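You operate a simulated robot arm through the tools that you are given. There is no shell and no other tool. Be economical: measure what you need, move in short steps, check, and stop when the job is done.

Carry out the task below with a simulated robot arm. There is one attempt and no reset: what you move stays moved.

## Task
Spread the long bed, lay the damp brick on it and tap it down to the line.
Fine: mortar from the board, by trowel; tap with the mallet; both tools back.

The check looks at the end state, three seconds after you hand in, the way a careful person would. Anything else that was tipped, shoved, dropped, spilled or broken makes it a failure.

## Robot
A 6-joint arm with a two-finger parallel gripper, fixed in place. Base frame: the origin is at the foot of the arm, x ahead of it, y to its left, z up; the work surface is at about z = 600. Units: mm, rad, N and s.
With the tool pointing down near the work surface it reaches from about 160 to 640 mm from the base axis. Its first joint turns from -1.152 to 1.152 rad. Payload 2.9 kg.
Tool frame: the origin (TCP) lies between the finger pads and is the grasp point; the fingertips stand 30 mm ahead of it; z points along the fingers, y is the line along which they close. The gripper opens to 110 mm. The fingers are 20 mm wide and 10 mm thick; the gripper's body (48 by 112 mm) begins 55 mm behind the TCP.
Orientation is told as [roll, pitch, yaw] about the base's x, y, z axes, in that order, counted from this pose: with the fingers straight down and closing along the base's y, the tool's x points along the base's -x, its y along +y and its z along -z.

## Interface
- The arm moves only by the tool nudge_tool. Its argument "plan" is one flat list of numbers, 7 for each row, row after row: the shift along the tool's x, y, z in mm, then the turn, a rotation vector about the tool's x, y, z in rad, then the closure, from 0 (fully open) to 1 (shut). In form: [x, y, z, rx, ry, rz, hand, x, y, z, rx, ry, rz, hand, ...]. A call has 1 to 10 rows; each row shifts and turns the commanded pose from where the row before left it, along the tool's axes as they then stand. Each row takes 0.2 s and may step no farther than 50 mm and 0.15 rad from the row before; otherwise, or with a gripper value out of range, the whole call is refused. A pose out of reach is approached as far as the arm can. The call stops where the force on the tool passes 70 N (or 10 N more than at its start, if that is more) or the arm is blocked; 0.2 s more then pass. Each finger travels about 108 mm/s and halts on what it meets, pressing with about 40 N; the grip force reading is that of the motor and also rises with nothing between the fingers. The clock runs only during rows and for 0.2 s after the last one: add rows that do not move to give the fingers time. The reply holds the time, the measured pose of the TCP, the force on the tool along the base axes, the opening and the grip force, in the units named above and with some noise.
- Cameras (640 x 400 px; columns grow to the right, rows downward): "scene" is fixed at [74.1, 433.2, 1378.6]; the picture's right is [-0.78, -0.63, 0.00], its down [-0.38, 0.48, -0.79] and it looks along [0.50, -0.61, -0.61] (base axes); focal length 356 px, centre (320, 200). "wrist" rides on the gripper at [72, 17, -103] in the tool frame; the picture's right is [-0.23, 0.97, 0.00], its down [-0.76, -0.18, -0.62] and it looks along [-0.61, -0.14, 0.78] (tool axes); focal length 222 px, centre (320, 200).
- grab_frame(camera): a new picture of that camera. No time passes.
- probe_pixels(camera, pixels): for up to 12 pixels [column, row] of the newest picture of that camera ("zoom" is the newest enlarged one), the place [x, y, z] in the base frame of the surface seen there, good to about 3 mm. No time passes.
- zoom(camera, box): a new picture of the part [left, top, right, bottom] of that camera's present view, enlarged. No time passes.
- sign_off(): hands the job in; it is judged then, once.

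Go step by step. Measure first, check grasps and placings, and put right what went wrong. The budget is 80 turns and 54 pictures, counting those below and the enlarged ones. Unless the task says otherwise, let go and move clear before handing in, and close with one line.

The tools are called after "Request:" as a command line: name --argument value ..., lists and objects as JSON in quotes. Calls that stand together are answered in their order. nudge_tool: Moves the arm, as the interface text tells. Its arguments: {"type":"object","properties":{"plan":{"type":"array"}},"required":["plan"]} The other tools are called the same way: grab_frame (camera) takes a picture; probe_pixels (camera, pixels) gives the place of the surface under pixels of a picture; zoom (camera, box) takes an enlarged picture of a part of a camera's view; sign_off () hands the job in.

At the start:

```text
time: 0.0
tool_pos: [420.5, -168.1, 1102.1]
tcp_rot: [0.001, -0.001, 0.0]
contact_force: [-0.8, -0.4, -0.2]
finger_gap: 110.1
gripper_force: 0.0
```

scene: 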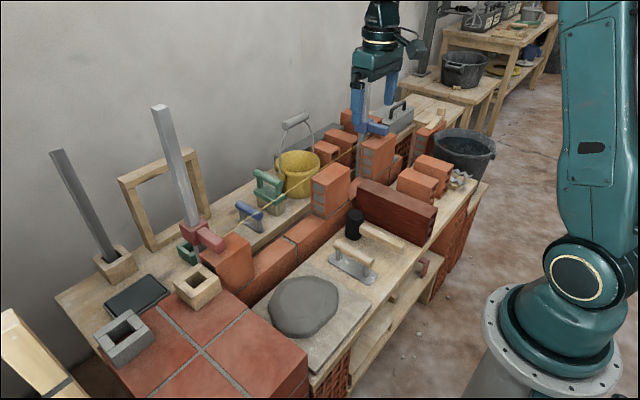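
wrist: 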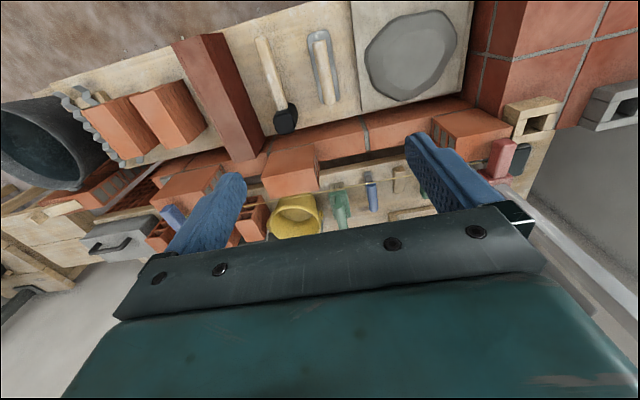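

The pictures show a brick course with gaps, a mortar pat on a board (scene about 305,305), a trowel or float (350,260), a mallet (355,222) and a string line. I'll enlarge the work area to tell the beds and bricks apart.

Request:
zoom --camera "scene" --box '[220, 100, 480, 262]'

Request:
zoom --camera "scene" --box '[160, 180, 420, 342]'

Request:
zoom --camera "wrist" --box '[40, 10, 340, 197]'

Request:
zoom --camera "wrist" --box '[240, 60, 540, 247]'

```text
2.46 times, centred on (350, 181) of scene
```

zoom: 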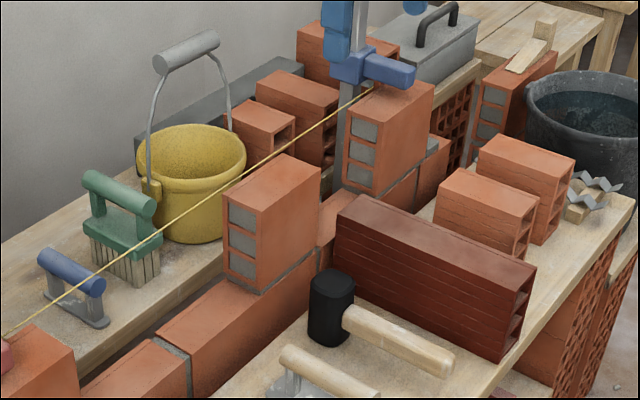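

```text
2.46 times, centred on (290, 261) of scene
```

zoom: 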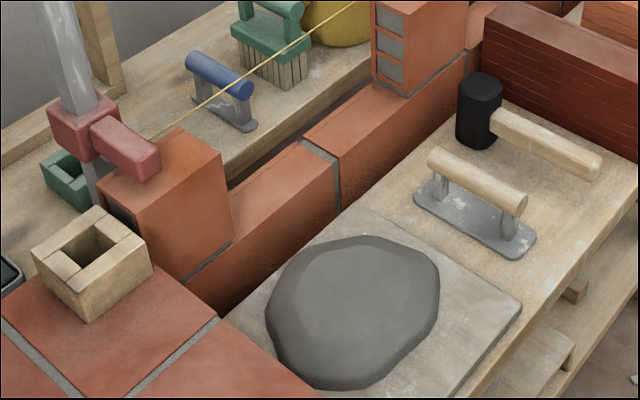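

```text
2.13 times, centred on (190, 104) of wrist
```

zoom: 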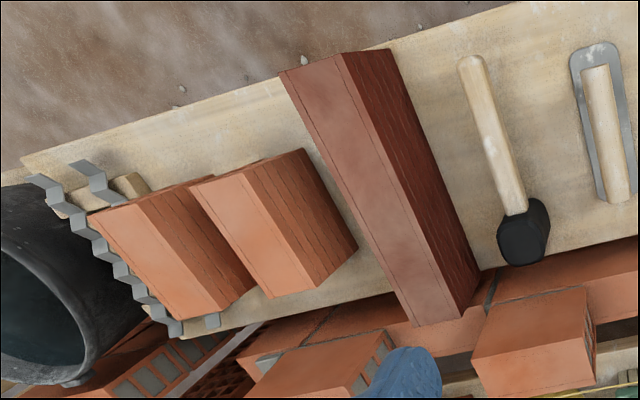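

```text
2.13 times, centred on (390, 154) of wrist
```

zoom: 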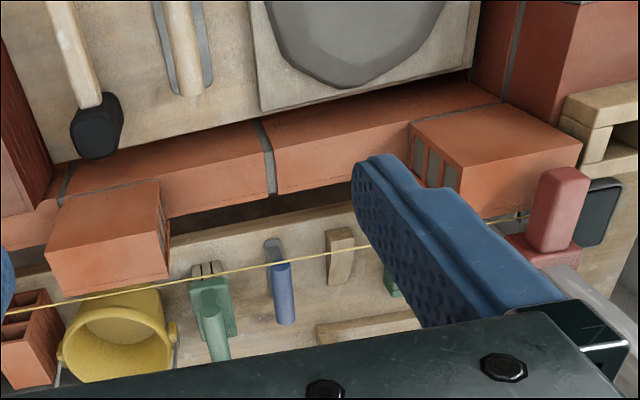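

The dark red long brick (wrist zoom, 380,180) looks like the damp one. The long bed looks like the stretch between the two upper-course bricks at wrist-zoom (490,150) and (105,230). I'll measure them.

Request:
probe_pixels --camera "zoom" --pixels '[[412, 128], [455, 190], [497, 108], [575, 150], [158, 182], [162, 270], [50, 240], [200, 190], [340, 115], [350, 160], [285, 262], [470, 90]]'

Request:
probe_pixels --camera "wrist" --pixels '[[176, 42], [200, 36], [233, 160], [258, 150], [222, 34], [262, 130], [262, 42], [277, 105], [285, 122], [318, 42], [328, 95], [410, 60]]'

Request:
probe_pixels --camera "scene" --pixels '[[360, 183], [434, 214], [428, 245], [358, 208], [356, 212], [370, 228], [403, 245], [338, 243], [372, 264], [330, 262], [370, 282], [305, 300]]'

```text
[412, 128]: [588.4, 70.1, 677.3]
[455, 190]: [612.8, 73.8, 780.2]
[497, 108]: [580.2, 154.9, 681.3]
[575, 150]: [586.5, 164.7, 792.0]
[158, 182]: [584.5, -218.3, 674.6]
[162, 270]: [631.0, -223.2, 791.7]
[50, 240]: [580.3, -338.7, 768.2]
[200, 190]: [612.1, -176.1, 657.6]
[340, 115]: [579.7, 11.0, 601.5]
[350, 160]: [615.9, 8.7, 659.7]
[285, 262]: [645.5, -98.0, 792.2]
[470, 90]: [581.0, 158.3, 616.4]
```

```text
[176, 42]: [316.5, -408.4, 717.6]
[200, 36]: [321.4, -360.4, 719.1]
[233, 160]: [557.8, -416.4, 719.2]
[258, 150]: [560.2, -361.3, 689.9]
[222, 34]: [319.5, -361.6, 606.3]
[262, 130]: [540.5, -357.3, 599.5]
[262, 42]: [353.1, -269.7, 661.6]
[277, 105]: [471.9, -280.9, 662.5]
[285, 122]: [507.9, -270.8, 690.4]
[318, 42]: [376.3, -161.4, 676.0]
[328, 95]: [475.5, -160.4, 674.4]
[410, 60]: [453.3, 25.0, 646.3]
```

```text
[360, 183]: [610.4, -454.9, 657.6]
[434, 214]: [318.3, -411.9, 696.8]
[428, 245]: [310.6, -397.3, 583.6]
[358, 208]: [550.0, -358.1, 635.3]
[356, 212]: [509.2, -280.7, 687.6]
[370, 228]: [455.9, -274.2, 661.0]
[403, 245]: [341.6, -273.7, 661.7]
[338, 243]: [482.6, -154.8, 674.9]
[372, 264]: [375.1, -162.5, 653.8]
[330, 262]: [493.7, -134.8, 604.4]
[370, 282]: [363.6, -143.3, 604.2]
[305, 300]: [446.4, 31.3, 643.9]
```

The damp brick measures about 240×50×120 and lies along x. The gap runs y −218..70, and the line sits near x=645, z=792. I need finer numbers for the line, the bricks and the bed.

Request:
zoom --camera "scene" --box '[180, 150, 380, 275]'

Request:
zoom --camera "wrist" --box '[250, 100, 500, 256]'

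```text
3.20 times, centred on (280, 212) of scene
```

zoom: 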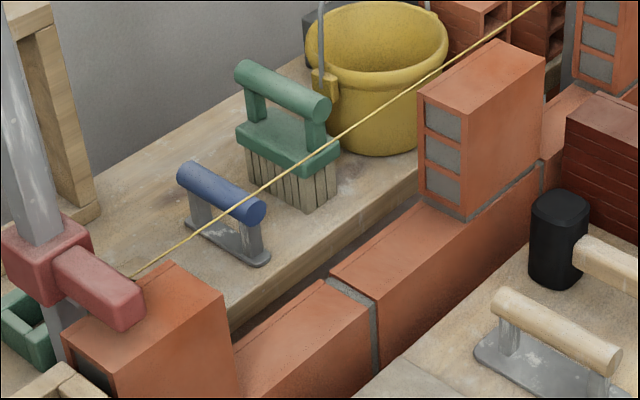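

```text
2.56 times, centred on (375, 178) of wrist
```

zoom: 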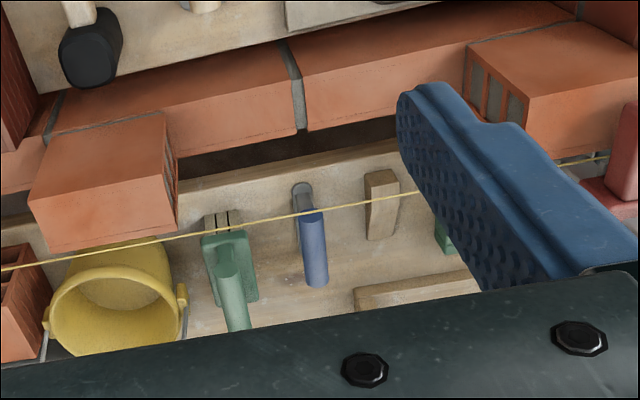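

Request:
probe_pixels --camera "zoom" --pixels '[[100, 180], [68, 132], [160, 118], [172, 218], [45, 240], [20, 265], [240, 225], [370, 201], [585, 160], [235, 100], [240, 135], [380, 80]]'

Request:
probe_pixels --camera "zoom" --pixels '[[475, 45], [530, 90], [580, 60], [570, 25], [610, 130], [300, 120], [250, 70], [250, 140], [390, 110], [470, 90], [600, 157], [550, 60]]'

Request:
probe_pixels --camera "wrist" --pixels '[[200, 90], [195, 70], [230, 70], [210, 150], [240, 140], [380, 20], [370, 60], [400, 90], [445, 40], [360, 90], [450, 90], [420, 20]]'

```text
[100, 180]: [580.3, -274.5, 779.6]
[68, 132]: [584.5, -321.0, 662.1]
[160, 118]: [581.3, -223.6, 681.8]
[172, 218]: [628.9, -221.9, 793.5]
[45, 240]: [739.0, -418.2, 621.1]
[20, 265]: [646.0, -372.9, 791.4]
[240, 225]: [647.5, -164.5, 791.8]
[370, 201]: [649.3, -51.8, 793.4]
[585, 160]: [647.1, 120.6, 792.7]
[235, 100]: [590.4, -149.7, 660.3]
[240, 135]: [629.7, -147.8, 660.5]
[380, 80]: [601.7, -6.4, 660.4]
```

```text
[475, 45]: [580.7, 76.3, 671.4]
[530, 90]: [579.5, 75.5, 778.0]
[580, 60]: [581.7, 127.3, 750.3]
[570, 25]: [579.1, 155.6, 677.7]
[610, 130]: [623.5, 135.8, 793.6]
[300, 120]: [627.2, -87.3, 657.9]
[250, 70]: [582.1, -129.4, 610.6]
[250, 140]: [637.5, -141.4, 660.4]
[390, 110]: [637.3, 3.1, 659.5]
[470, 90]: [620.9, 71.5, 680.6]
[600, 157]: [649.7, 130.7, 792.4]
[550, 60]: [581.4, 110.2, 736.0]
```

```text
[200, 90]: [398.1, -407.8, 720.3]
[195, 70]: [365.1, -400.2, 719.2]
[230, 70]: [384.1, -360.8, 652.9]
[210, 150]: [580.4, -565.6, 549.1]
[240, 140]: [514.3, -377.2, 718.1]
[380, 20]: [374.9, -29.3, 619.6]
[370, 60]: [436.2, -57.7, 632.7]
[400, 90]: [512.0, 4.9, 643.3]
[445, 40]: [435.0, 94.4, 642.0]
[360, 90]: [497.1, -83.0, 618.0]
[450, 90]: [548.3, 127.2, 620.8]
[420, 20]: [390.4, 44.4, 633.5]
```

Request:
zoom --camera "scene" --box '[296, 150, 446, 244]'

```text
4.26 times, centred on (371, 197) of scene
```

zoom: 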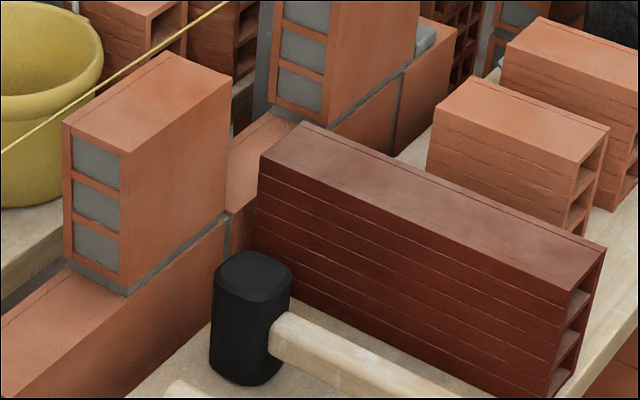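

Request:
probe_pixels --camera "zoom" --pixels '[[68, 126], [122, 150], [168, 58], [226, 82], [68, 255], [122, 282], [562, 290], [602, 250], [262, 158], [302, 126], [555, 380], [595, 330]]'

Request:
probe_pixels --camera "zoom" --pixels '[[235, 165], [260, 140], [275, 60], [270, 95], [240, 262], [268, 258], [218, 285], [290, 275], [280, 325], [300, 320], [450, 390], [216, 350]]'

```text
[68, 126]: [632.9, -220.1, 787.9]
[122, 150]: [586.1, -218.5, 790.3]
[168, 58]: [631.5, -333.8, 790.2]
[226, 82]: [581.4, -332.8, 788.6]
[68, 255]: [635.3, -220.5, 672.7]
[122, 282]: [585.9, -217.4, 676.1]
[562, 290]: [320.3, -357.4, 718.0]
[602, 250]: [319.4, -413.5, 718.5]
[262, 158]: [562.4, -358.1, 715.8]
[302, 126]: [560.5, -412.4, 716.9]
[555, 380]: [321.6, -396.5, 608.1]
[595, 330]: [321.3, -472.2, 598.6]
```

```text
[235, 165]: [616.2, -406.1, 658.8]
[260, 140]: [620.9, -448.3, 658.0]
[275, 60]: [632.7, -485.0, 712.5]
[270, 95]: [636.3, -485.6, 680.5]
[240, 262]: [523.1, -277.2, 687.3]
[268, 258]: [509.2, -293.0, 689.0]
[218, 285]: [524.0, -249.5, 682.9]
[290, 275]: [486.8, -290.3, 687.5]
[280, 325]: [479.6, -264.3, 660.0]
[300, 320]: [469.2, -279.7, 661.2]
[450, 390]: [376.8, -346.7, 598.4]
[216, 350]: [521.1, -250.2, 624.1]
```

The upper bricks' tops are at about z=791 on a 12 mm joint above the bed at z≈660. The long bed spans y −220..75, and the line is at x≈648, z≈792. I'll move down over the trowel (376–475, −160, top z 675) and look closely.

Request:
nudge_tool --plan '[0, 1, 48, 0, 0, 0, 0.3, 0, 1, 48, 0, 0, 0, 0.3, 0, 1, 48, 0, 0, 0, 0.4, 0, 1, 48, 0, 0, 0, 0.4, 0, 1, 48, 0, 0, 0, 0.4, 0, 1, 48, 0, 0, 0, 0.4, 0, 1, 10, 0, 0, 0, 0.4]'

Request:
grab_frame --camera "wrist"

```text
time: 1.6
tool_pos: [420.9, -160.2, 803.8]
tcp_rot: [0.001, 0.001, 0.0]
contact_force: [-0.8, 0.0, 0.3]
finger_gap: 66.0
gripper_force: 0.0
```

```text
44 pictures are left
```

wrist: 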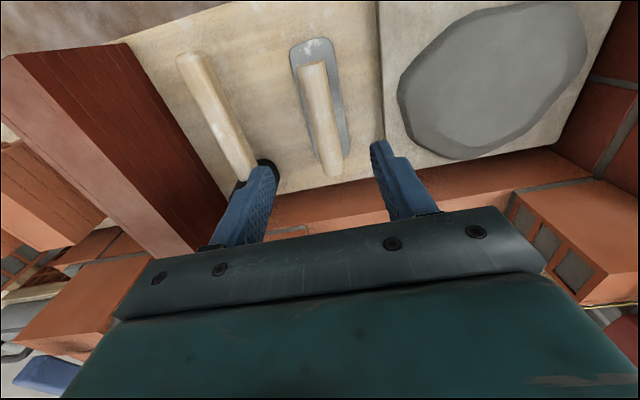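

Request:
probe_pixels --camera "wrist" --pixels '[[305, 68], [322, 66], [332, 174], [316, 110], [318, 120], [328, 118], [292, 48], [330, 42], [344, 130], [300, 90], [395, 80], [480, 80]]'

Request:
probe_pixels --camera "wrist" --pixels '[[400, 95], [460, 150], [585, 30], [500, 10], [450, 30], [580, 80], [430, 100], [540, 60], [480, 120], [385, 120], [600, 20], [530, 150]]'

```text
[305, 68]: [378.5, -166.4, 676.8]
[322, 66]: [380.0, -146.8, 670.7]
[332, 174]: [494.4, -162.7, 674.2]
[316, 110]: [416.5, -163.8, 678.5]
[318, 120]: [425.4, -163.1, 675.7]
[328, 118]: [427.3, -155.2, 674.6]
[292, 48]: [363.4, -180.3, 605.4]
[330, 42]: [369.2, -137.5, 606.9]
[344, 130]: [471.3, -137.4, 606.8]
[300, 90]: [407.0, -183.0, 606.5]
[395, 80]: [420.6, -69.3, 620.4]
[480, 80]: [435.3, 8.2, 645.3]
```

```text
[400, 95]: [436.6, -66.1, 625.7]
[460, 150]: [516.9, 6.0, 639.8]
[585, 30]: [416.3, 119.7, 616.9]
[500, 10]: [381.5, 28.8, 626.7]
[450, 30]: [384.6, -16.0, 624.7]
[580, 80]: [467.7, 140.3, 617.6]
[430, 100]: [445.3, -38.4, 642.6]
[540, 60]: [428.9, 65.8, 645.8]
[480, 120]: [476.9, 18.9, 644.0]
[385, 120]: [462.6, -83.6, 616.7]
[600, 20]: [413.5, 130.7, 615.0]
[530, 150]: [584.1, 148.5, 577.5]
```

The trowel plate spans x≈360–505, y −184..−136, and its handle axis is at y≈−160 with the top at z≈677. I'll descend to grip the handle high, with the TCP at z≈674, then close.

Request:
nudge_tool --plan '[4, 0, 45, 0, 0, 0, 0.4, 0, 0, 45, 0, 0, 0, 0.4, 0, 0, 40, 0, 0, 0, 0.4, 0, 0, 0, 0, 0, 0, 0.8, 0, 0, 0, 0, 0, 0, 0.9, 0, 0, 0, 0, 0, 0, 0.9]'

Request:
zoom --camera "scene" --box '[270, 160, 430, 320]'

```text
time: 3.0
tool_pos: [417.6, -159.7, 673.0]
tcp_rot: [0.0, 0.0, -0.001]
contact_force: [0.5, -0.8, -0.3]
finger_gap: 27.7
gripper_force: 39.8
```

```text
2.50 times, centred on (350, 240) of scene
```

zoom: 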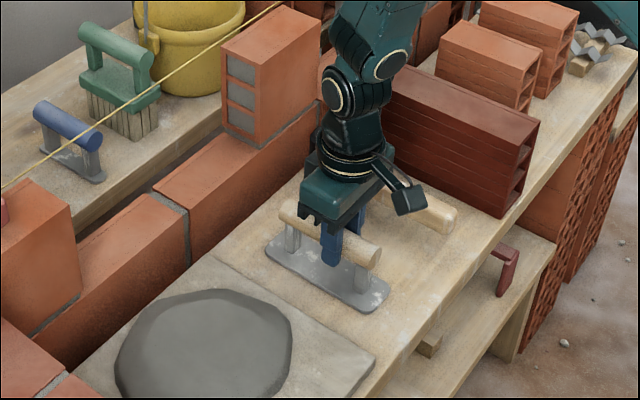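

The handle is gripped (gap 27.7). I'll lift, carry it over the mortar and check.

Request:
nudge_tool --plan '[0, 0, -30, 0, 0, 0, 0.9, 0, 0, -45, 0, 0, 0, 0.9, -5, 40, -5, 0, 0, 0, 0.9, -5, 45, 0, 0, 0, 0, 0.9, -5, 45, 0, 0, 0, 0, 0.9, -5, 40, 0, 0, 0, 0, 0.9, 0, 0, 0, 0, 0, 0, 0.9]'

Request:
zoom --camera "scene" --box '[220, 180, 420, 380]'

```text
time: 4.6
tool_pos: [436.4, 7.9, 753.1]
tcp_rot: [0.0, 0.0, -0.001]
contact_force: [0.1, -0.4, 0.8]
finger_gap: 10.9
gripper_force: 0.1
```

```text
2.00 times, centred on (320, 280) of scene
```

zoom: 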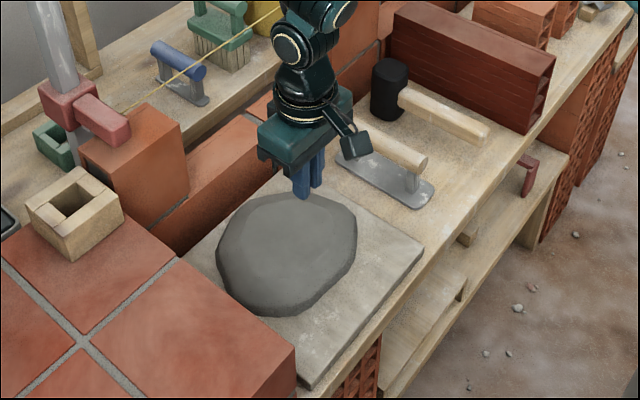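

The fingers closed to 10.9, so the trowel slipped out. It still stands at its place (zoom 390,175). I'll go back above it and re-measure before gripping lower.

Request:
nudge_tool --plan '[5, -40, 0, 0, 0, 0, 0.4, 5, -45, 0, 0, 0, 0, 0.4, 5, -45, 0, 0, 0, 0, 0.4, 0, -38, -5, 0, 0, 0, 0.4, 0, 0, 0, 0, 0, 0, 0.4]'

Request:
grab_frame --camera "wrist"

```text
time: 5.8
tool_pos: [421.8, -158.7, 759.0]
tcp_rot: [0.001, 0.0, -0.001]
contact_force: [0.1, -0.6, 0.0]
finger_gap: 66.2
gripper_force: 0.0
```

```text
41 pictures are left
```

wrist: 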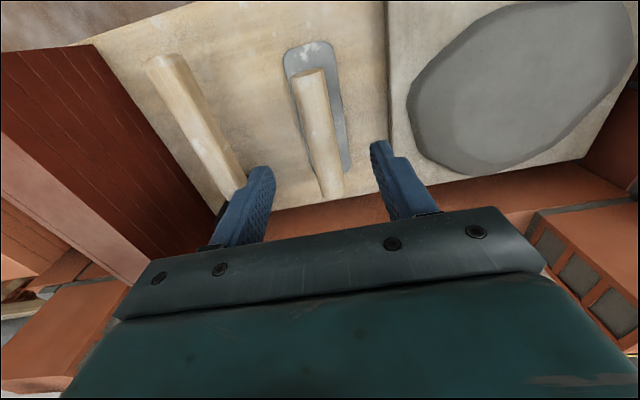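

Request:
probe_pixels --camera "wrist" --pixels '[[300, 75], [326, 73], [315, 120], [306, 115], [325, 120], [326, 180], [337, 190], [290, 55], [330, 48], [345, 160], [296, 100], [312, 72]]'

Request:
zoom --camera "scene" --box '[310, 220, 400, 295]'

```text
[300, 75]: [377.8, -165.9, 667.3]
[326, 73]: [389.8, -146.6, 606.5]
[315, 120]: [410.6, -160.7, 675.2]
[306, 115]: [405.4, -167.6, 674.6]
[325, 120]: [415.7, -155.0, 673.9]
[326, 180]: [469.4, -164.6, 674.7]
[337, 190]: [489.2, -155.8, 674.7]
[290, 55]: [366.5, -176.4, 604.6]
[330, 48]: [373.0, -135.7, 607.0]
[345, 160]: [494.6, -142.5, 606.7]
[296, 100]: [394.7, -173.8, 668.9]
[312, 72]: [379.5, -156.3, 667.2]
```

```text
5.33 times, centred on (355, 258) of scene
```

zoom: 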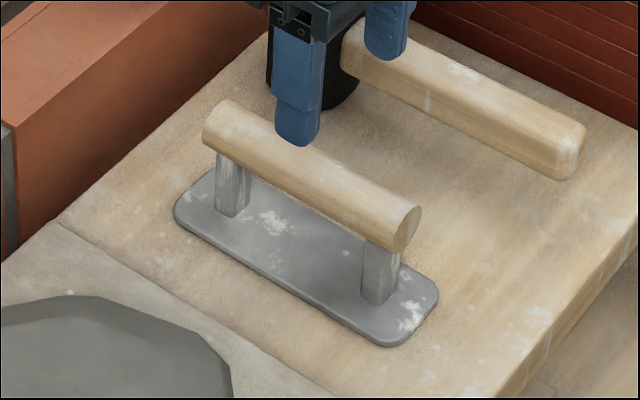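

The handle is a round bar with its axis at z≈661, so I had gripped it too near the fingertips. I'll regrip with the TCP at z≈659, fully closed, and lift gently.

Request:
nudge_tool --plan '[2, -1.5, 40, 0, 0, 0, 0.4, 0, 0, 40, 0, 0, 0, 0.4, 0, 0, 20, 0, 0, 0, 0.4, 0, 0, 0, 0, 0, 0, 0.8, 0, 0, 0, 0, 0, 0, 1, 0, 0, 0, 0, 0, 0, 1, 0, 0, -5, 0, 0, 0, 1, 0, 0, -15, 0, 0, 0, 1, 0, 0, -15, 0, 0, 0, 1]'

Request:
zoom --camera "scene" --box '[290, 180, 430, 300]'

```text
time: 7.8
tool_pos: [418.0, -161.7, 694.2]
tcp_rot: [-0.001, -0.001, 0.0]
contact_force: [0.5, 0.2, -2.5]
finger_gap: 27.7
gripper_force: 39.4
```

```text
3.33 times, centred on (360, 240) of scene
```

zoom: 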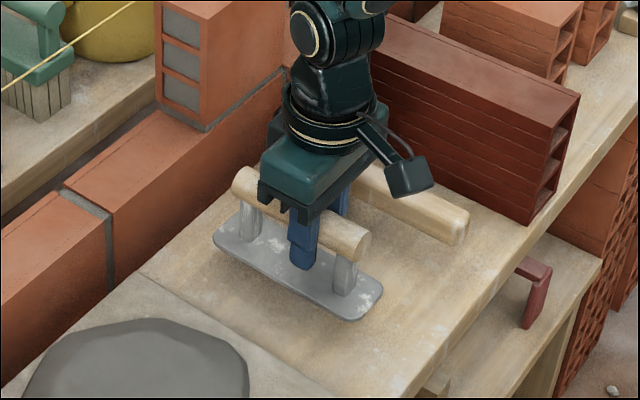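

It is held now (weight 2.5 N, gap 27.7). I'll carry it over the mortar and check that it stays.

Request:
nudge_tool --plan '[0, 0, -20, 0, 0, 0, 1, 0, 0, -20, 0, 0, 0, 1, -5, 25, 0, 0, 0, 0, 1, -5, 35, 0, 0, 0, 0, 1, -5, 40, 0, 0, 0, 0, 1, 0, 40, 0, 0, 0, 0, 1, 0, 30, 0, 0, 0, 0, 1, 0, 0, 0, 0, 0, 0, 1]'

Request:
zoom --camera "scene" --box '[240, 180, 400, 340]'

```text
time: 9.6
tool_pos: [433.7, 9.5, 734.5]
tcp_rot: [0.0, 0.0, 0.001]
contact_force: [0.4, -0.6, -2.7]
finger_gap: 27.7
gripper_force: 39.9
```

```text
2.50 times, centred on (320, 260) of scene
```

zoom: 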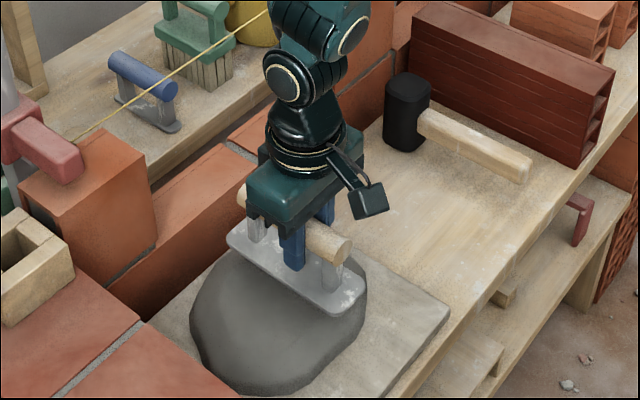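

The trowel is over the mortar pat. I'll lower it into the pat slowly, drag along y, and read the force.

Request:
nudge_tool --plan '[0, 0, 20, 0, 0, 0, 1, 0, 0, 10, 0, 0, 0, 1, 0, 0, 5, 0, 0, 0, 1, 0, 0, 5, 0, 0, 0, 1]'

Request:
zoom --camera "scene" --box '[240, 200, 400, 340]'

```text
time: 10.6
tool_pos: [437.8, 9.5, 701.8]
tcp_rot: [0.001, -0.005, 0.001]
contact_force: [-1.1, -2.3, 11.1]
finger_gap: 27.4
gripper_force: 39.8
stopped in row 4: the force on the tool passed its limit (the readings are from after the stop); the commanded pose is now the measured one
```

```text
2.86 times, centred on (320, 270) of scene
```

zoom: 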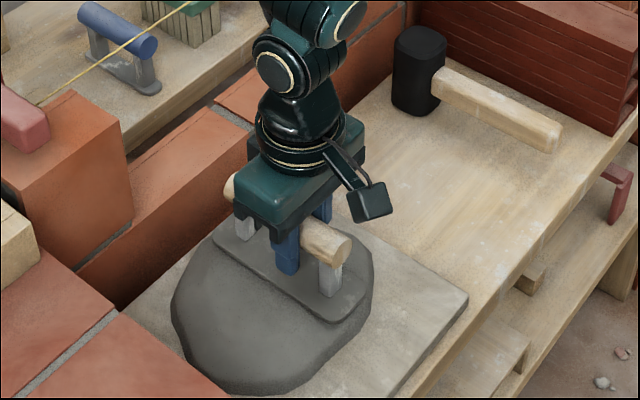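

The plate touched the pat's solid surface and now looks mortar-coloured. I'll lift and see whether it carries mortar.

Request:
nudge_tool --plan '[0, 0, -5, 0, 0, 0, 1, 0, 0, -20, 0, 0, 0, 1, 0, 0, -25, 0, 0, 0, 1, 0, 0, 0, 0, 0, 0, 1]'

Request:
zoom --camera "scene" --box '[240, 200, 400, 340]'

```text
time: 11.6
tool_pos: [436.3, 8.9, 752.6]
tcp_rot: [-0.001, -0.004, -0.001]
contact_force: [-0.6, -0.4, -2.7]
finger_gap: 27.6
gripper_force: 39.7
```

```text
2.86 times, centred on (320, 270) of scene
```

zoom: 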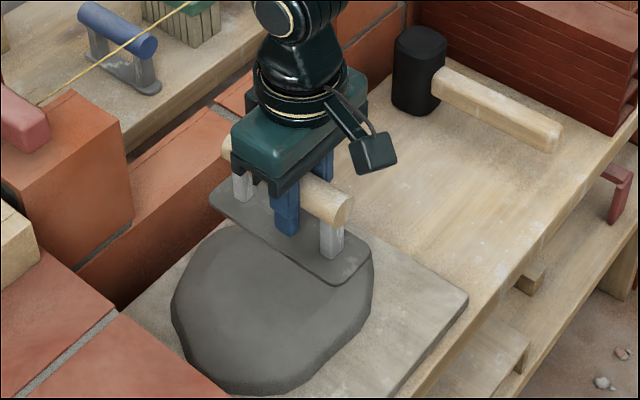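

The plate is charged with mortar. I'll carry it to the bed with the TCP at x≈552, so the plate covers x 580–637 while the hand stays in front of the wall and clear of the line.

Request:
nudge_tool --plan '[-40, 8, 0, 0, 0, 0, 1, -40, 8, 0, 0, 0, 0, 1, -36, 8, 0, 0, 0, 0, 1, 0, 8, 10, 0, 0, 0, 1, 0, 0, 12, 0, 0, 0, 1, 0, 0, 6, 0, 0, 0, 1, 0, 0, 0, 0, 0, 0, 1]'

Request:
zoom --camera "scene" --box '[180, 150, 380, 290]'

```text
time: 13.2
tool_pos: [554.7, 40.4, 722.7]
tcp_rot: [0.001, -0.004, -0.001]
contact_force: [-0.2, 0.0, -2.5]
finger_gap: 27.7
gripper_force: 39.9
```

```text
2.86 times, centred on (280, 220) of scene
```

zoom: 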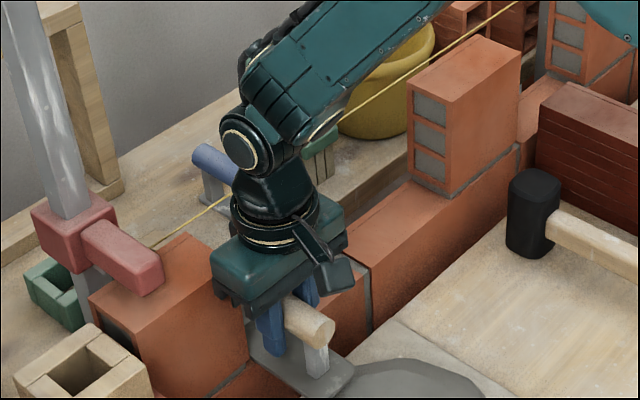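

I'm just above the bed with no contact. I'll lower to skim it and sweep slowly toward −y.

Request:
nudge_tool --plan '[0, 0, 3.5, 0, 0, 0, 1, 0, 3, 1, 0, 0, 0, 1, 0, -15, 0, 0, 0, 0, 1, 0, -15, 0, 0, 0, 0, 1, 0, -15, 0, 0, 0, 0, 1, 0, -15, 0, 0, 0, 0, 1]'

Request:
zoom --camera "scene" --box '[180, 150, 380, 290]'

Request:
grab_frame --camera "wrist"

```text
time: 14.6
tool_pos: [552.6, -15.3, 717.8]
tcp_rot: [0.001, -0.005, 0.002]
contact_force: [0.0, -0.1, -2.2]
finger_gap: 27.7
gripper_force: 40.4
```

```text
2.86 times, centred on (280, 220) of scene
```

zoom: 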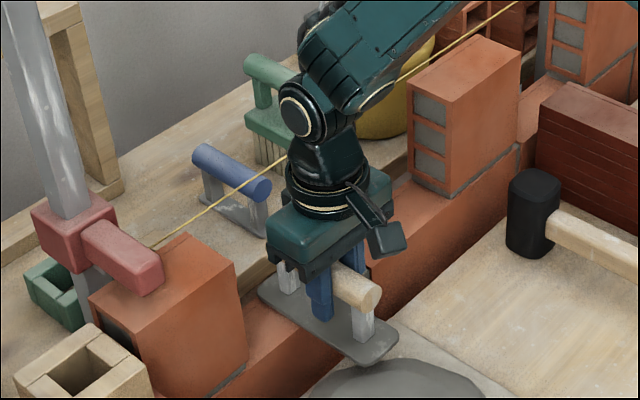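

```text
33 pictures are left
```

wrist: 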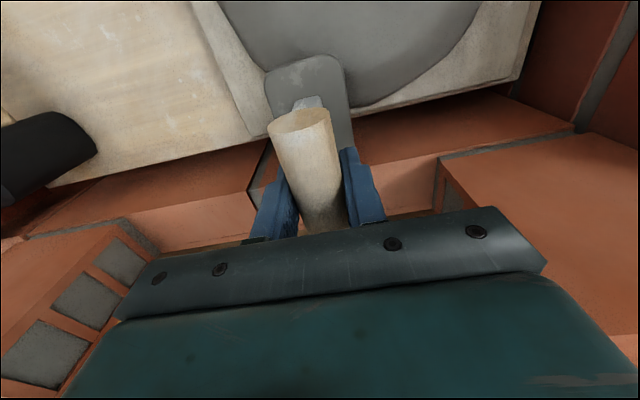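

There was no contact and no mortar left on the bed. I'll press down lightly until I read force.

Request:
nudge_tool --plan '[0, 0, 1, 0, 0, 0, 1, 0, 0, 1, 0, 0, 0, 1]'

```text
time: 15.2
tool_pos: [551.9, -15.8, 716.7]
tcp_rot: [0.001, -0.004, 0.0]
contact_force: [-0.5, 1.3, -2.1]
finger_gap: 27.8
gripper_force: 40.3
```

Request:
nudge_tool --plan '[0, 0, 1, 0, 0, 0, 1, 0, 0, 1, 0, 0, 0, 1]'

```text
time: 15.8
tool_pos: [552.1, -16.8, 716.0]
tcp_rot: [-0.001, -0.005, -0.001]
contact_force: [-11.6, -2.1, 24.6]
finger_gap: 27.7
gripper_force: 40.1
```

Contact at about 25 N. I'll drag along −y and look.

Request:
nudge_tool --plan '[0, -15, 0, 0, 0, 0, 1, 0, -15, 0, 0, 0, 0, 1, 0, -15, 0, 0, 0, 0, 1, 0, -15, 0, 0, 0, 0, 1]'

Request:
zoom --camera "scene" --box '[180, 150, 380, 290]'

```text
time: 16.8
tool_pos: [552.5, -75.4, 717.0]
tcp_rot: [0.0, -0.011, 0.0]
contact_force: [2.3, 10.3, 25.2]
finger_gap: 27.9
gripper_force: 40.0
```

```text
2.86 times, centred on (280, 220) of scene
```

zoom: 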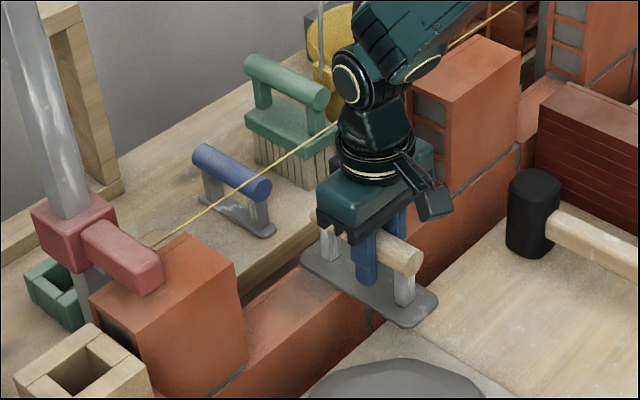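

A faint grey smear shows on the bed at zoom (315,295). I'll continue the sweep to the −y end and then look.

Request:
nudge_tool --plan '[0, -20, 0, 0, 0, 0, 1, 0, -20, 0, 0, 0, 0, 1, 0, -20, 0, 0, 0, 0, 1, 0, -20, 0, 0, 0, 0, 1, 0, -20, 0, 0, 0, 0, 1, 0, -14, 0, 0, 0, 0, 1]'

Request:
zoom --camera "scene" --box '[220, 170, 360, 280]'

```text
time: 18.2
tool_pos: [553.1, -190.8, 715.5]
tcp_rot: [-0.002, -0.005, 0.0]
contact_force: [-0.6, 9.5, 25.6]
finger_gap: 27.8
gripper_force: 39.7
```

```text
3.64 times, centred on (290, 225) of scene
```

zoom: 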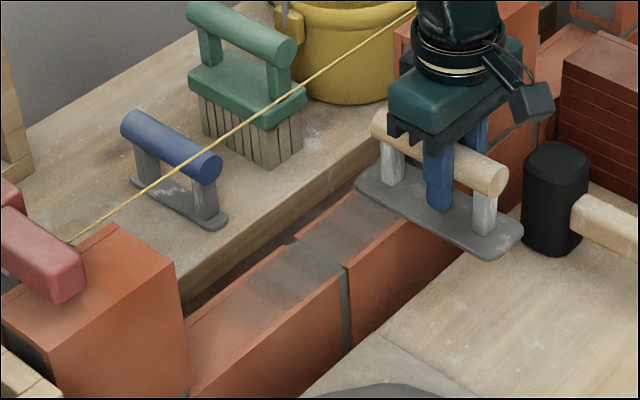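

The contact passes leave mortar smears on the bed at zoom (290,290) and (345,225). I'll sweep back toward +y over the whole length.

Request:
nudge_tool --plan '[0, 24, 0, 0, 0, 0, 1, 0, 24, 0, 0, 0, 0, 1, 0, 24, 0, 0, 0, 0, 1, 0, 24, 0, 0, 0, 0, 1, 0, 24, 0, 0, 0, 0, 1, 0, 24, 0, 0, 0, 0, 1, 0, 24, 0, 0, 0, 0, 1, 0, 24, 0, 0, 0, 0, 1, 0, 24, 0, 0, 0, 0, 1, 0, 20, 0, 0, 0, 0, 1]'

Request:
zoom --camera "scene" --box '[220, 170, 360, 280]'

```text
time: 20.4
tool_pos: [551.4, 44.2, 716.1]
tcp_rot: [-0.002, -0.006, -0.005]
contact_force: [-2.9, -17.4, 23.3]
finger_gap: 27.4
gripper_force: 39.3
```

```text
3.64 times, centred on (290, 225) of scene
```

zoom: 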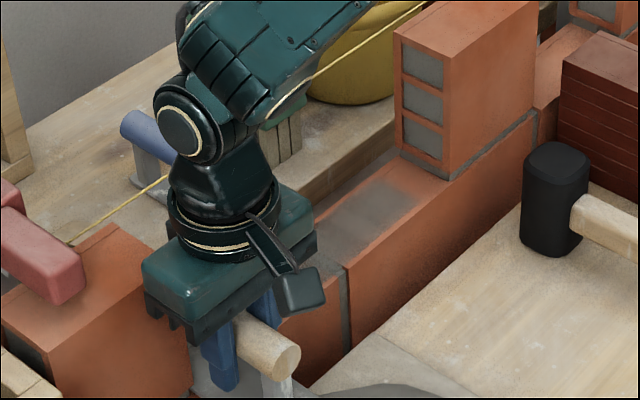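

Coverage is building up. I'll lift off, back out to the mortar board and recharge, then look at the bed unobstructed.

Request:
nudge_tool --plan '[0, -3, -5, 0, 0, 0, 1, 0, -6, -20, 0, 0, 0, 1, 30, -5, -15, 0, 0, 0, 1, 40, 0, 0, 0, 0, 0, 1, 45, 0, 0, 0, 0, 0, 1, 0, 0, 0, 0, 0, 0, 1]'

Request:
zoom --camera "scene" --box '[200, 170, 360, 290]'

```text
time: 21.8
tool_pos: [435.7, 33.7, 752.7]
tcp_rot: [0.0, -0.002, -0.001]
contact_force: [0.3, 0.2, -2.3]
finger_gap: 27.6
gripper_force: 39.7
```

```text
3.33 times, centred on (280, 230) of scene
```

zoom: 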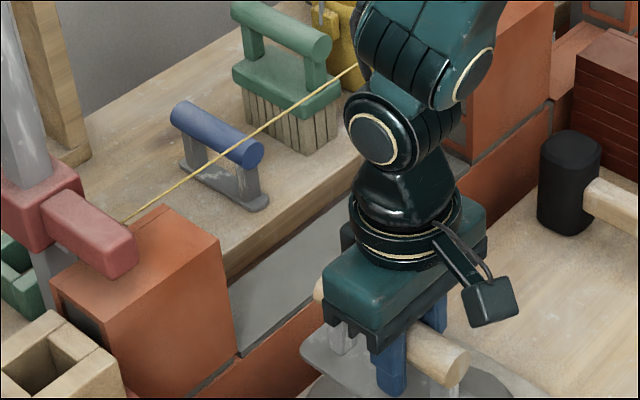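

A proper grey layer now lies on the +y half of the bed (zoom 270,270). I'll recharge on the pat at the board.

Request:
nudge_tool --plan '[0, 0, 20, 0, 0, 0, 1, 0, 0, 20, 0, 0, 0, 1, 0, 0, 8, 0, 0, 0, 1, 0, 0, 2, 0, 0, 0, 1, 0, 0, 1, 0, 0, 0, 1, 0, 0, 1, 0, 0, 0, 1, 0, 0, 1, 0, 0, 0, 1, 0, 0, 0, 0, 0, 0, 1]'

```text
time: 23.6
tool_pos: [437.0, 31.2, 701.0]
tcp_rot: [-0.001, -0.004, -0.001]
contact_force: [-3.3, -0.6, 8.9]
finger_gap: 27.6
gripper_force: 40.4
```

Request:
nudge_tool --plan '[0, 0, -20, 0, 0, 0, 1, 0, 0, -36, 0, 0, 0, 1, 0, -45, 0, 0, 0, 0, 1, 0, -45, 0, 0, 0, 0, 1, -30, -45, 0, 0, 0, 0, 1, -45, -45, 0, 0, 0, 0, 1, -40, -43, 0, 0, 0, 0, 1, 0, 0, 0, 0, 0, 0, 1]'

Request:
zoom --camera "scene" --box '[220, 170, 360, 280]'

```text
refused: row 5 steps farther than a row can; nothing moved
```

```text
3.64 times, centred on (290, 225) of scene
```

zoom: 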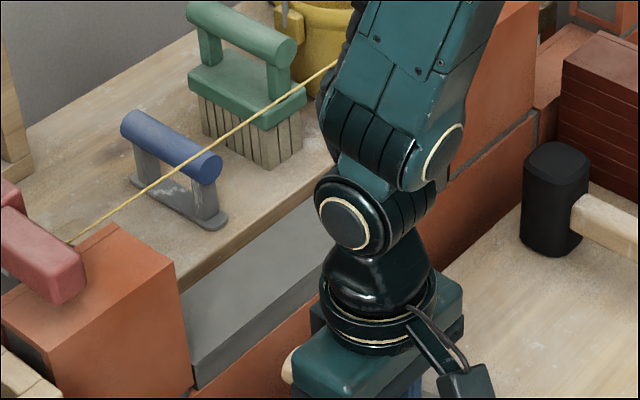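

The call was refused for a step that was too long. The picture shows a thick mortar slab that may span the whole bed, so I'll lift and move toward the trowel's home to see it all.

Request:
nudge_tool --plan '[0, 0, -20, 0, 0, 0, 1, 0, 0, -36, 0, 0, 0, 1, 0, -45, 0, 0, 0, 0, 1, 0, -45, 0, 0, 0, 0, 1, 0, -45, 0, 0, 0, 0, 1, 0, -45, 0, 0, 0, 0, 1, 15, -12, 0, 0, 0, 0, 1, 0, 0, 0, 0, 0, 0, 1]'

Request:
zoom --camera "scene" --box '[220, 170, 360, 280]'

```text
time: 25.4
tool_pos: [421.6, -161.3, 755.7]
tcp_rot: [-0.001, -0.004, 0.0]
contact_force: [-1.1, -0.8, -2.9]
finger_gap: 27.7
gripper_force: 39.7
```

```text
3.64 times, centred on (290, 225) of scene
```

zoom: 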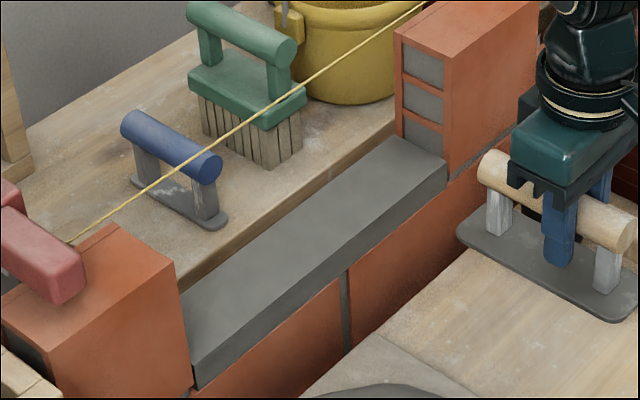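

The whole bed now carries an even slab from brick to brick. I'll measure the slab's top and the trowel.

Request:
probe_pixels --camera "zoom" --pixels '[[230, 310], [300, 250], [400, 165], [195, 300], [200, 360], [443, 165], [395, 140], [255, 310], [185, 290], [345, 245], [540, 270], [530, 300]]'

Request:
grab_frame --camera "wrist"

```text
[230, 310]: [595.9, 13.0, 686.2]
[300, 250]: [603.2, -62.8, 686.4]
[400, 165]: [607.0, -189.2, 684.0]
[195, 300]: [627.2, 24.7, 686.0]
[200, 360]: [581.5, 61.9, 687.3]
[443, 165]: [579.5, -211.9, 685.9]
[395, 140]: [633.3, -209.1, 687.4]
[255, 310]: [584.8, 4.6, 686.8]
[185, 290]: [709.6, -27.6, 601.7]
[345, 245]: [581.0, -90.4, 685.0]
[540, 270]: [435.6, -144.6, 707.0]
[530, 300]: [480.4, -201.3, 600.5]
```

```text
26 pictures are left
```

wrist: 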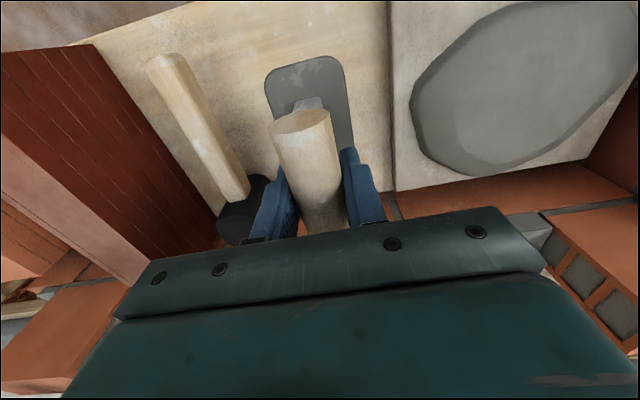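

The slab top is at z=686, so the brick top will start near 806 and need about 14 mm of tapping. First I'll put the trowel back in its spot, lowering gently.

Request:
nudge_tool --plan '[2, 0, 30, 0, 0, 0, 1, 1, 0.5, 30, 0, 0, 0, 1, 0, 0, 25, 0, 0, 0, 1, 0, 0, 6, 0, 0, 0, 1, 0, 0, 2, 0, 0, 0, 1, 0, 0, 1.5, 0, 0, 0, 1, 0, 0, 1, 0, 0, 0, 1]'

```text
time: 27.0
tool_pos: [421.3, -159.6, 661.1]
tcp_rot: [0.0, -0.004, -0.001]
contact_force: [-0.1, 0.6, -2.7]
finger_gap: 28.0
gripper_force: 40.0
```

Request:
nudge_tool --plan '[2, 0, 1, 0, 0, 0, 1, 0, 0, 1, 0, 0, 0, 1, 0, 0, 1, 0, 0, 0, 1]'

```text
time: 27.8
tool_pos: [417.4, -158.8, 657.9]
tcp_rot: [-0.001, -0.004, 0.001]
contact_force: [-0.6, -0.1, -1.6]
finger_gap: 27.7
gripper_force: 40.3
```

Contact is just beginning (−1.6 N). I'll go one more millimetre, open, and rise.

Request:
nudge_tool --plan '[0, 0, 1, 0, 0, 0, 1, 0, 0, 0, 0, 0, 0, 0.7, 0, 0, 0, 0, 0, 0, 0.4, 0, 0, 0, 0, 0, 0, 0.4, 0, 0, -30, 0, 0, 0, 0.4, 0, 0, -40, 0, 0, 0, 0.4, 0, 0, -40, 0, 0, 0, 0.4]'

Request:
grab_frame --camera "wrist"

```text
time: 29.4
tool_pos: [418.7, -159.6, 766.2]
tcp_rot: [-0.002, -0.003, 0.0]
contact_force: [-0.4, -0.3, 0.4]
finger_gap: 65.9
gripper_force: 0.0
```

```text
25 pictures are left
```

wrist: 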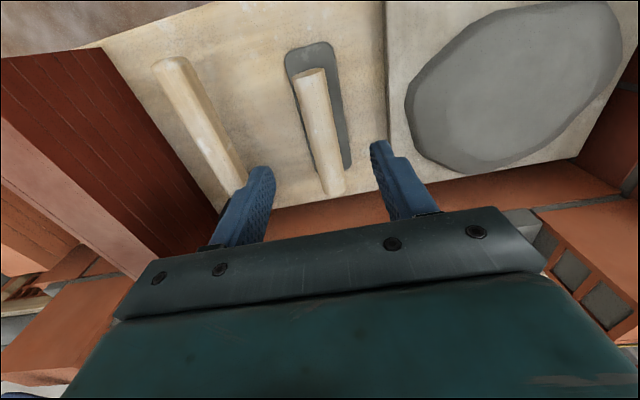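

The trowel is back in its original place. Next is the damp brick, centre about (440,−385), top z≈719, width ≈57. I'll move above it with an 82 mm opening.

Request:
nudge_tool --plan '[0, 0, -34, 0, 0, 0, 0.25, -4, -45, 0, 0, 0, 0, 0.25, -4, -45, 0, 0, 0, 0, 0.25, -4, -45, 0, 0, 0, 0, 0.25, -5, -45, 0, 0, 0, 0, 0.25, -4, -45, 0, 0, 0, 0, 0.25, 0, 0, 0, 0, 0, 0, 0.25]'

Request:
grab_frame --camera "wrist"

```text
time: 31.0
tool_pos: [438.8, -384.4, 800.2]
tcp_rot: [0.0, -0.003, 0.0]
contact_force: [-0.2, -0.2, -0.2]
finger_gap: 82.4
gripper_force: 0.1
```

```text
24 pictures are left
```

wrist: 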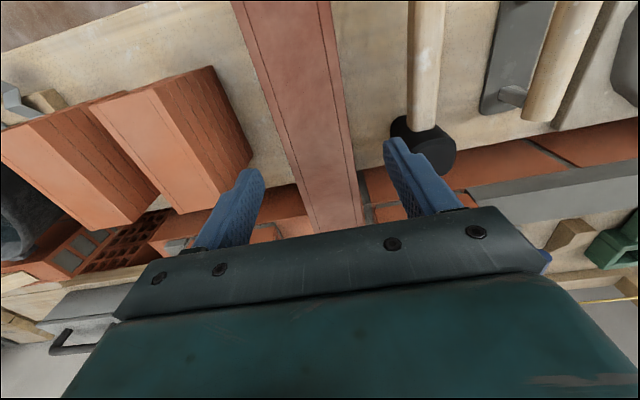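

Request:
probe_pixels --camera "wrist" --pixels '[[248, 60], [338, 60], [262, 90], [344, 100], [290, 180], [356, 170], [235, 4], [328, 4], [300, 130], [320, 215], [355, 215], [270, 30]]'

```text
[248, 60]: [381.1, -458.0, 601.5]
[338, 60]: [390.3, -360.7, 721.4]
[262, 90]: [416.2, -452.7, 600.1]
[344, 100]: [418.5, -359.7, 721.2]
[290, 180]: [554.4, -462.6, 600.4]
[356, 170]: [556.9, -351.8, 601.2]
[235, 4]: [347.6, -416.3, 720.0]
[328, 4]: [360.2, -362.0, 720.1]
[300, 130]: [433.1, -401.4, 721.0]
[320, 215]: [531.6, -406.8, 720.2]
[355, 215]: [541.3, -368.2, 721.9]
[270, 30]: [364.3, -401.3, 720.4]
```

The brick is centred at (440, −387.5) with its top at 720. I'll descend to TCP z≈734, so the fingertips sit 15–16 mm below the top and stay above the line when placed. Then I'll close and test a small lift.

Request:
nudge_tool --plan '[-1, -3, 35, 0, 0, 0, 0.25, 0, 0, 31, 0, 0, 0, 0.25, 0, 0, 0, 0, 0, 0, 0.6, 0, 0, 0, 0, 0, 0, 1, 0, 0, 0, 0, 0, 0, 1, 0, 0, 0, 0, 0, 0, 1, 0, 0, -3, 0, 0, 0, 1, 0, 0, -4, 0, 0, 0, 1, 0, 0, -4, 0, 0, 0, 1]'

```text
time: 33.0
tool_pos: [437.5, -386.6, 745.9]
tcp_rot: [0.0, -0.003, 0.001]
contact_force: [0.5, 0.5, -12.0]
finger_gap: 59.7
gripper_force: 39.7
```

The brick (59.7 wide, ≈12 N) lifts. With that width the back finger would reach the line's x, so I'll set it down and regrip 5 mm higher to keep the tips above the line.

Request:
nudge_tool --plan '[0, 0, 6, 0, 0, 0, 1, 0, 0, 5, 0, 0, 0, 1, 0, 0, 0, 0, 0, 0, 0.35, 0, 0, 0, 0, 0, 0, 0.35, 0, 0, -4.5, 0, 0, 0, 0.35, 0, 0, 0, 0, 0, 0, 0.8, 0, 0, 0, 0, 0, 0, 1, 0, 0, -3, 0, 0, 0, 1, 0, 0, -4, 0, 0, 0, 1, 0, 0, -4, 0, 0, 0, 1]'

Request:
zoom --camera "scene" --box '[310, 110, 450, 260]'

```text
time: 35.2
tool_pos: [439.8, -387.3, 749.8]
tcp_rot: [0.0, -0.001, -0.001]
contact_force: [-0.6, -1.0, -12.0]
finger_gap: 59.7
gripper_force: 39.9
```

```text
2.67 times, centred on (380, 185) of scene
```

zoom: 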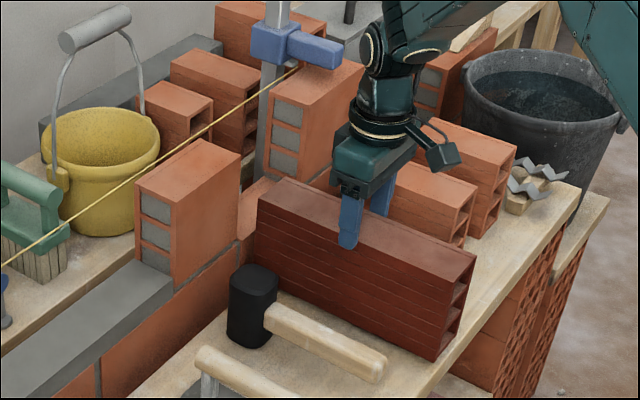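

The brick is held level with a tip grip. I'll lift it slowly.

Request:
nudge_tool --plan '[0, 0, -8, 0, 0, 0, 1, 0, 0, -15, 0, 0, 0, 1, 0, 0, -24, 0, 0, 0, 1, 0, 0, -30, 0, 0, 0, 1, 0, 0, -30, 0, 0, 0, 1, 0, 0, -30, 0, 0, 0, 1, 0, 0, -30, 0, 0, 0, 1, 0, 0, -25, 0, 0, 0, 1, 0, 0, -15, 0, 0, 0, 1, 0, 0, -8, 0, 0, 0, 1]'

```text
time: 37.4
tool_pos: [438.7, -387.3, 966.5]
tcp_rot: [0.0, -0.002, 0.001]
contact_force: [-0.4, -0.5, -11.9]
finger_gap: 59.8
gripper_force: 39.7
```

Still held, with the bottom at about 827, above everything. I'll move toward y≈−72 while turning 90°.

Request:
nudge_tool --plan '[0, 10, 0, 0, 0, -0.05, 1, 0, 0, 0, 0, 0, 0, 1]'

```text
time: 38.0
tool_pos: [438.5, -376.5, 965.3]
tcp_rot: [0.001, -0.004, 0.05]
contact_force: [-0.3, -0.1, -12.2]
finger_gap: 59.5
gripper_force: 40.2
```

Request:
nudge_tool --plan '[-1, 20, 0, 0, 0, -0.14, 1, -5.7, 29.5, 0, 0, 0, -0.14, 1, -9.7, 28.4, 0, 0, 0, -0.14, 1, -13.6, 26.7, 0, 0, 0, -0.14, 1, -17.2, 24.6, 0, 0, 0, -0.14, 1, -20.5, 22, 0, 0, 0, -0.14, 1, -23.3, 18.9, 0, 0, 0, -0.14, 1, -25.7, 15.4, 0, 0, 0, -0.14, 1, -27.6, 11.7, 0, 0, 0, -0.14, 1, -24, 6.4, 0, 0, 0, -0.12, 1]'

Request:
grab_frame --camera "scene"

```text
time: 40.2
tool_pos: [438.2, -91.6, 966.8]
tcp_rot: [-0.003, 0.001, 1.431]
contact_force: [0.2, -0.2, -11.1]
finger_gap: 59.6
gripper_force: 40.3
```

```text
22 pictures are left
```

scene: 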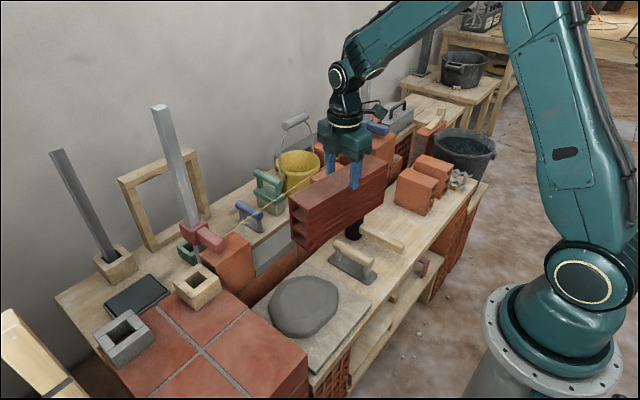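

The brick is turned and level. I'll finish the yaw and move out over the bed at height.

Request:
nudge_tool --plan '[0, -8, 0, 0, 0, -0.07, 1, -3, -20, 0, 0, 0, -0.07, 1, -4, -32, 0, 0, 0, 0, 1, -4, -35, 0, 0, 0, 0, 1, -4, -35, 0, 0, 0, 0, 1, -4, -25, 0, 0, 0, 0, 1, 0, -12, 0, 0, 0, 0, 1, 0, 0, 0, 0, 0, 0, 1]'

```text
time: 42.0
tool_pos: [605.6, -76.6, 965.6]
tcp_rot: [-0.001, -0.001, 1.568]
contact_force: [-0.1, 0.3, -11.4]
finger_gap: 59.7
gripper_force: 39.8
```

Request:
nudge_tool --plan '[-4.6, -3.4, 5, 0, 0, 0, 1, 0, 0, 20, 0, 0, 0, 1, 0, 0, 30, 0, 0, 0, 1, 0, 0, 30, 0, 0, 0, 1, 0, 0, 20, 0, 0, 0, 1, 0, 0, 12, 0, 0, 0, 1, 0, 0, 6, 0, 0, 0, 1, 0, 0, 0, 0, 0, 0, 1]'

Request:
zoom --camera "scene" --box '[200, 130, 380, 280]'

Request:
grab_frame --camera "wrist"

```text
time: 43.8
tool_pos: [609.7, -71.7, 843.1]
tcp_rot: [-0.005, 0.001, 1.569]
contact_force: [0.1, -0.9, -13.0]
finger_gap: 59.7
gripper_force: 39.7
```

```text
2.67 times, centred on (290, 205) of scene
```

zoom: 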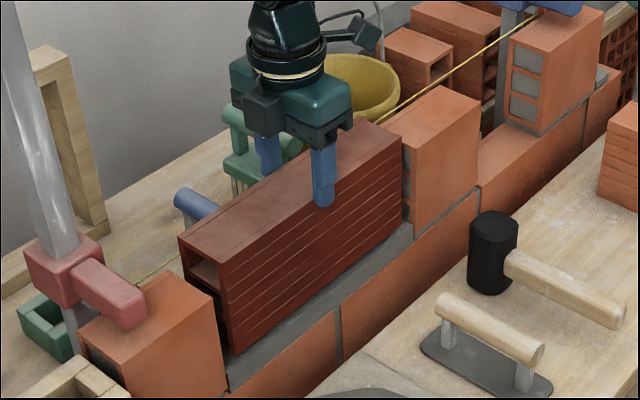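

```text
20 pictures are left
```

wrist: 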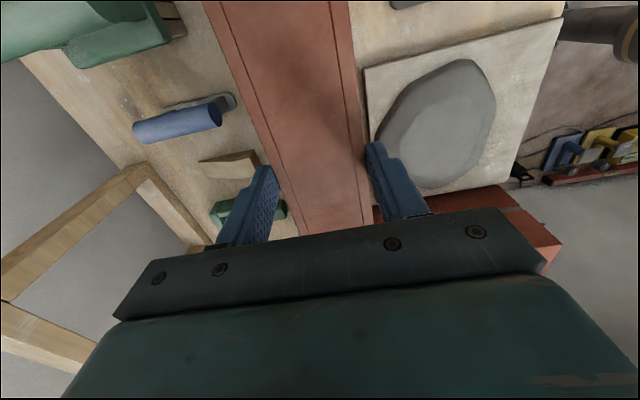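

Request:
probe_pixels --camera "zoom" --pixels '[[290, 250], [370, 220], [440, 180], [460, 150], [180, 360], [185, 240], [230, 262], [218, 330], [400, 150], [280, 190], [404, 200], [250, 290]]'

```text
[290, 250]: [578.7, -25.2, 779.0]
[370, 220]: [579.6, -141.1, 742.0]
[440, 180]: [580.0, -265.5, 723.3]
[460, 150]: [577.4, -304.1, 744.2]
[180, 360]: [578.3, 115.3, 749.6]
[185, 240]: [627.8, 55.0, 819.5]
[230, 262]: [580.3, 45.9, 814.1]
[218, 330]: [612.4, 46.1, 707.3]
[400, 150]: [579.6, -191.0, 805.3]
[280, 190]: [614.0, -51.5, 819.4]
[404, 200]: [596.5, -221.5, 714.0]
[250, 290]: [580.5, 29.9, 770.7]
```

Alignment is good: front face x≈579.5 to match the neighbours, ends at 49 and −192. I'll lower gently onto the mortar.

Request:
nudge_tool --plan '[0, 0, 6, 0, 0, 0, 1, 0, 0, 4, 0, 0, 0, 1, 0, 0, 2, 0, 0, 0, 1, 0, 0, 1, 0, 0, 0, 1]'

```text
time: 44.8
tool_pos: [610.1, -70.7, 830.4]
tcp_rot: [-0.002, 0.001, 1.569]
contact_force: [-0.4, -0.4, -11.8]
finger_gap: 59.8
gripper_force: 40.0
```

Request:
nudge_tool --plan '[0, 0, 1.5, 0, 0, 0, 1, 0, 0, 1.5, 0, 0, 0, 1, 0, 0, 1, 0, 0, 0, 1]'

```text
time: 45.6
tool_pos: [610.2, -71.8, 829.2]
tcp_rot: [-0.005, -0.001, 1.569]
contact_force: [-2.5, -0.1, 5.5]
finger_gap: 59.8
gripper_force: 40.5
```

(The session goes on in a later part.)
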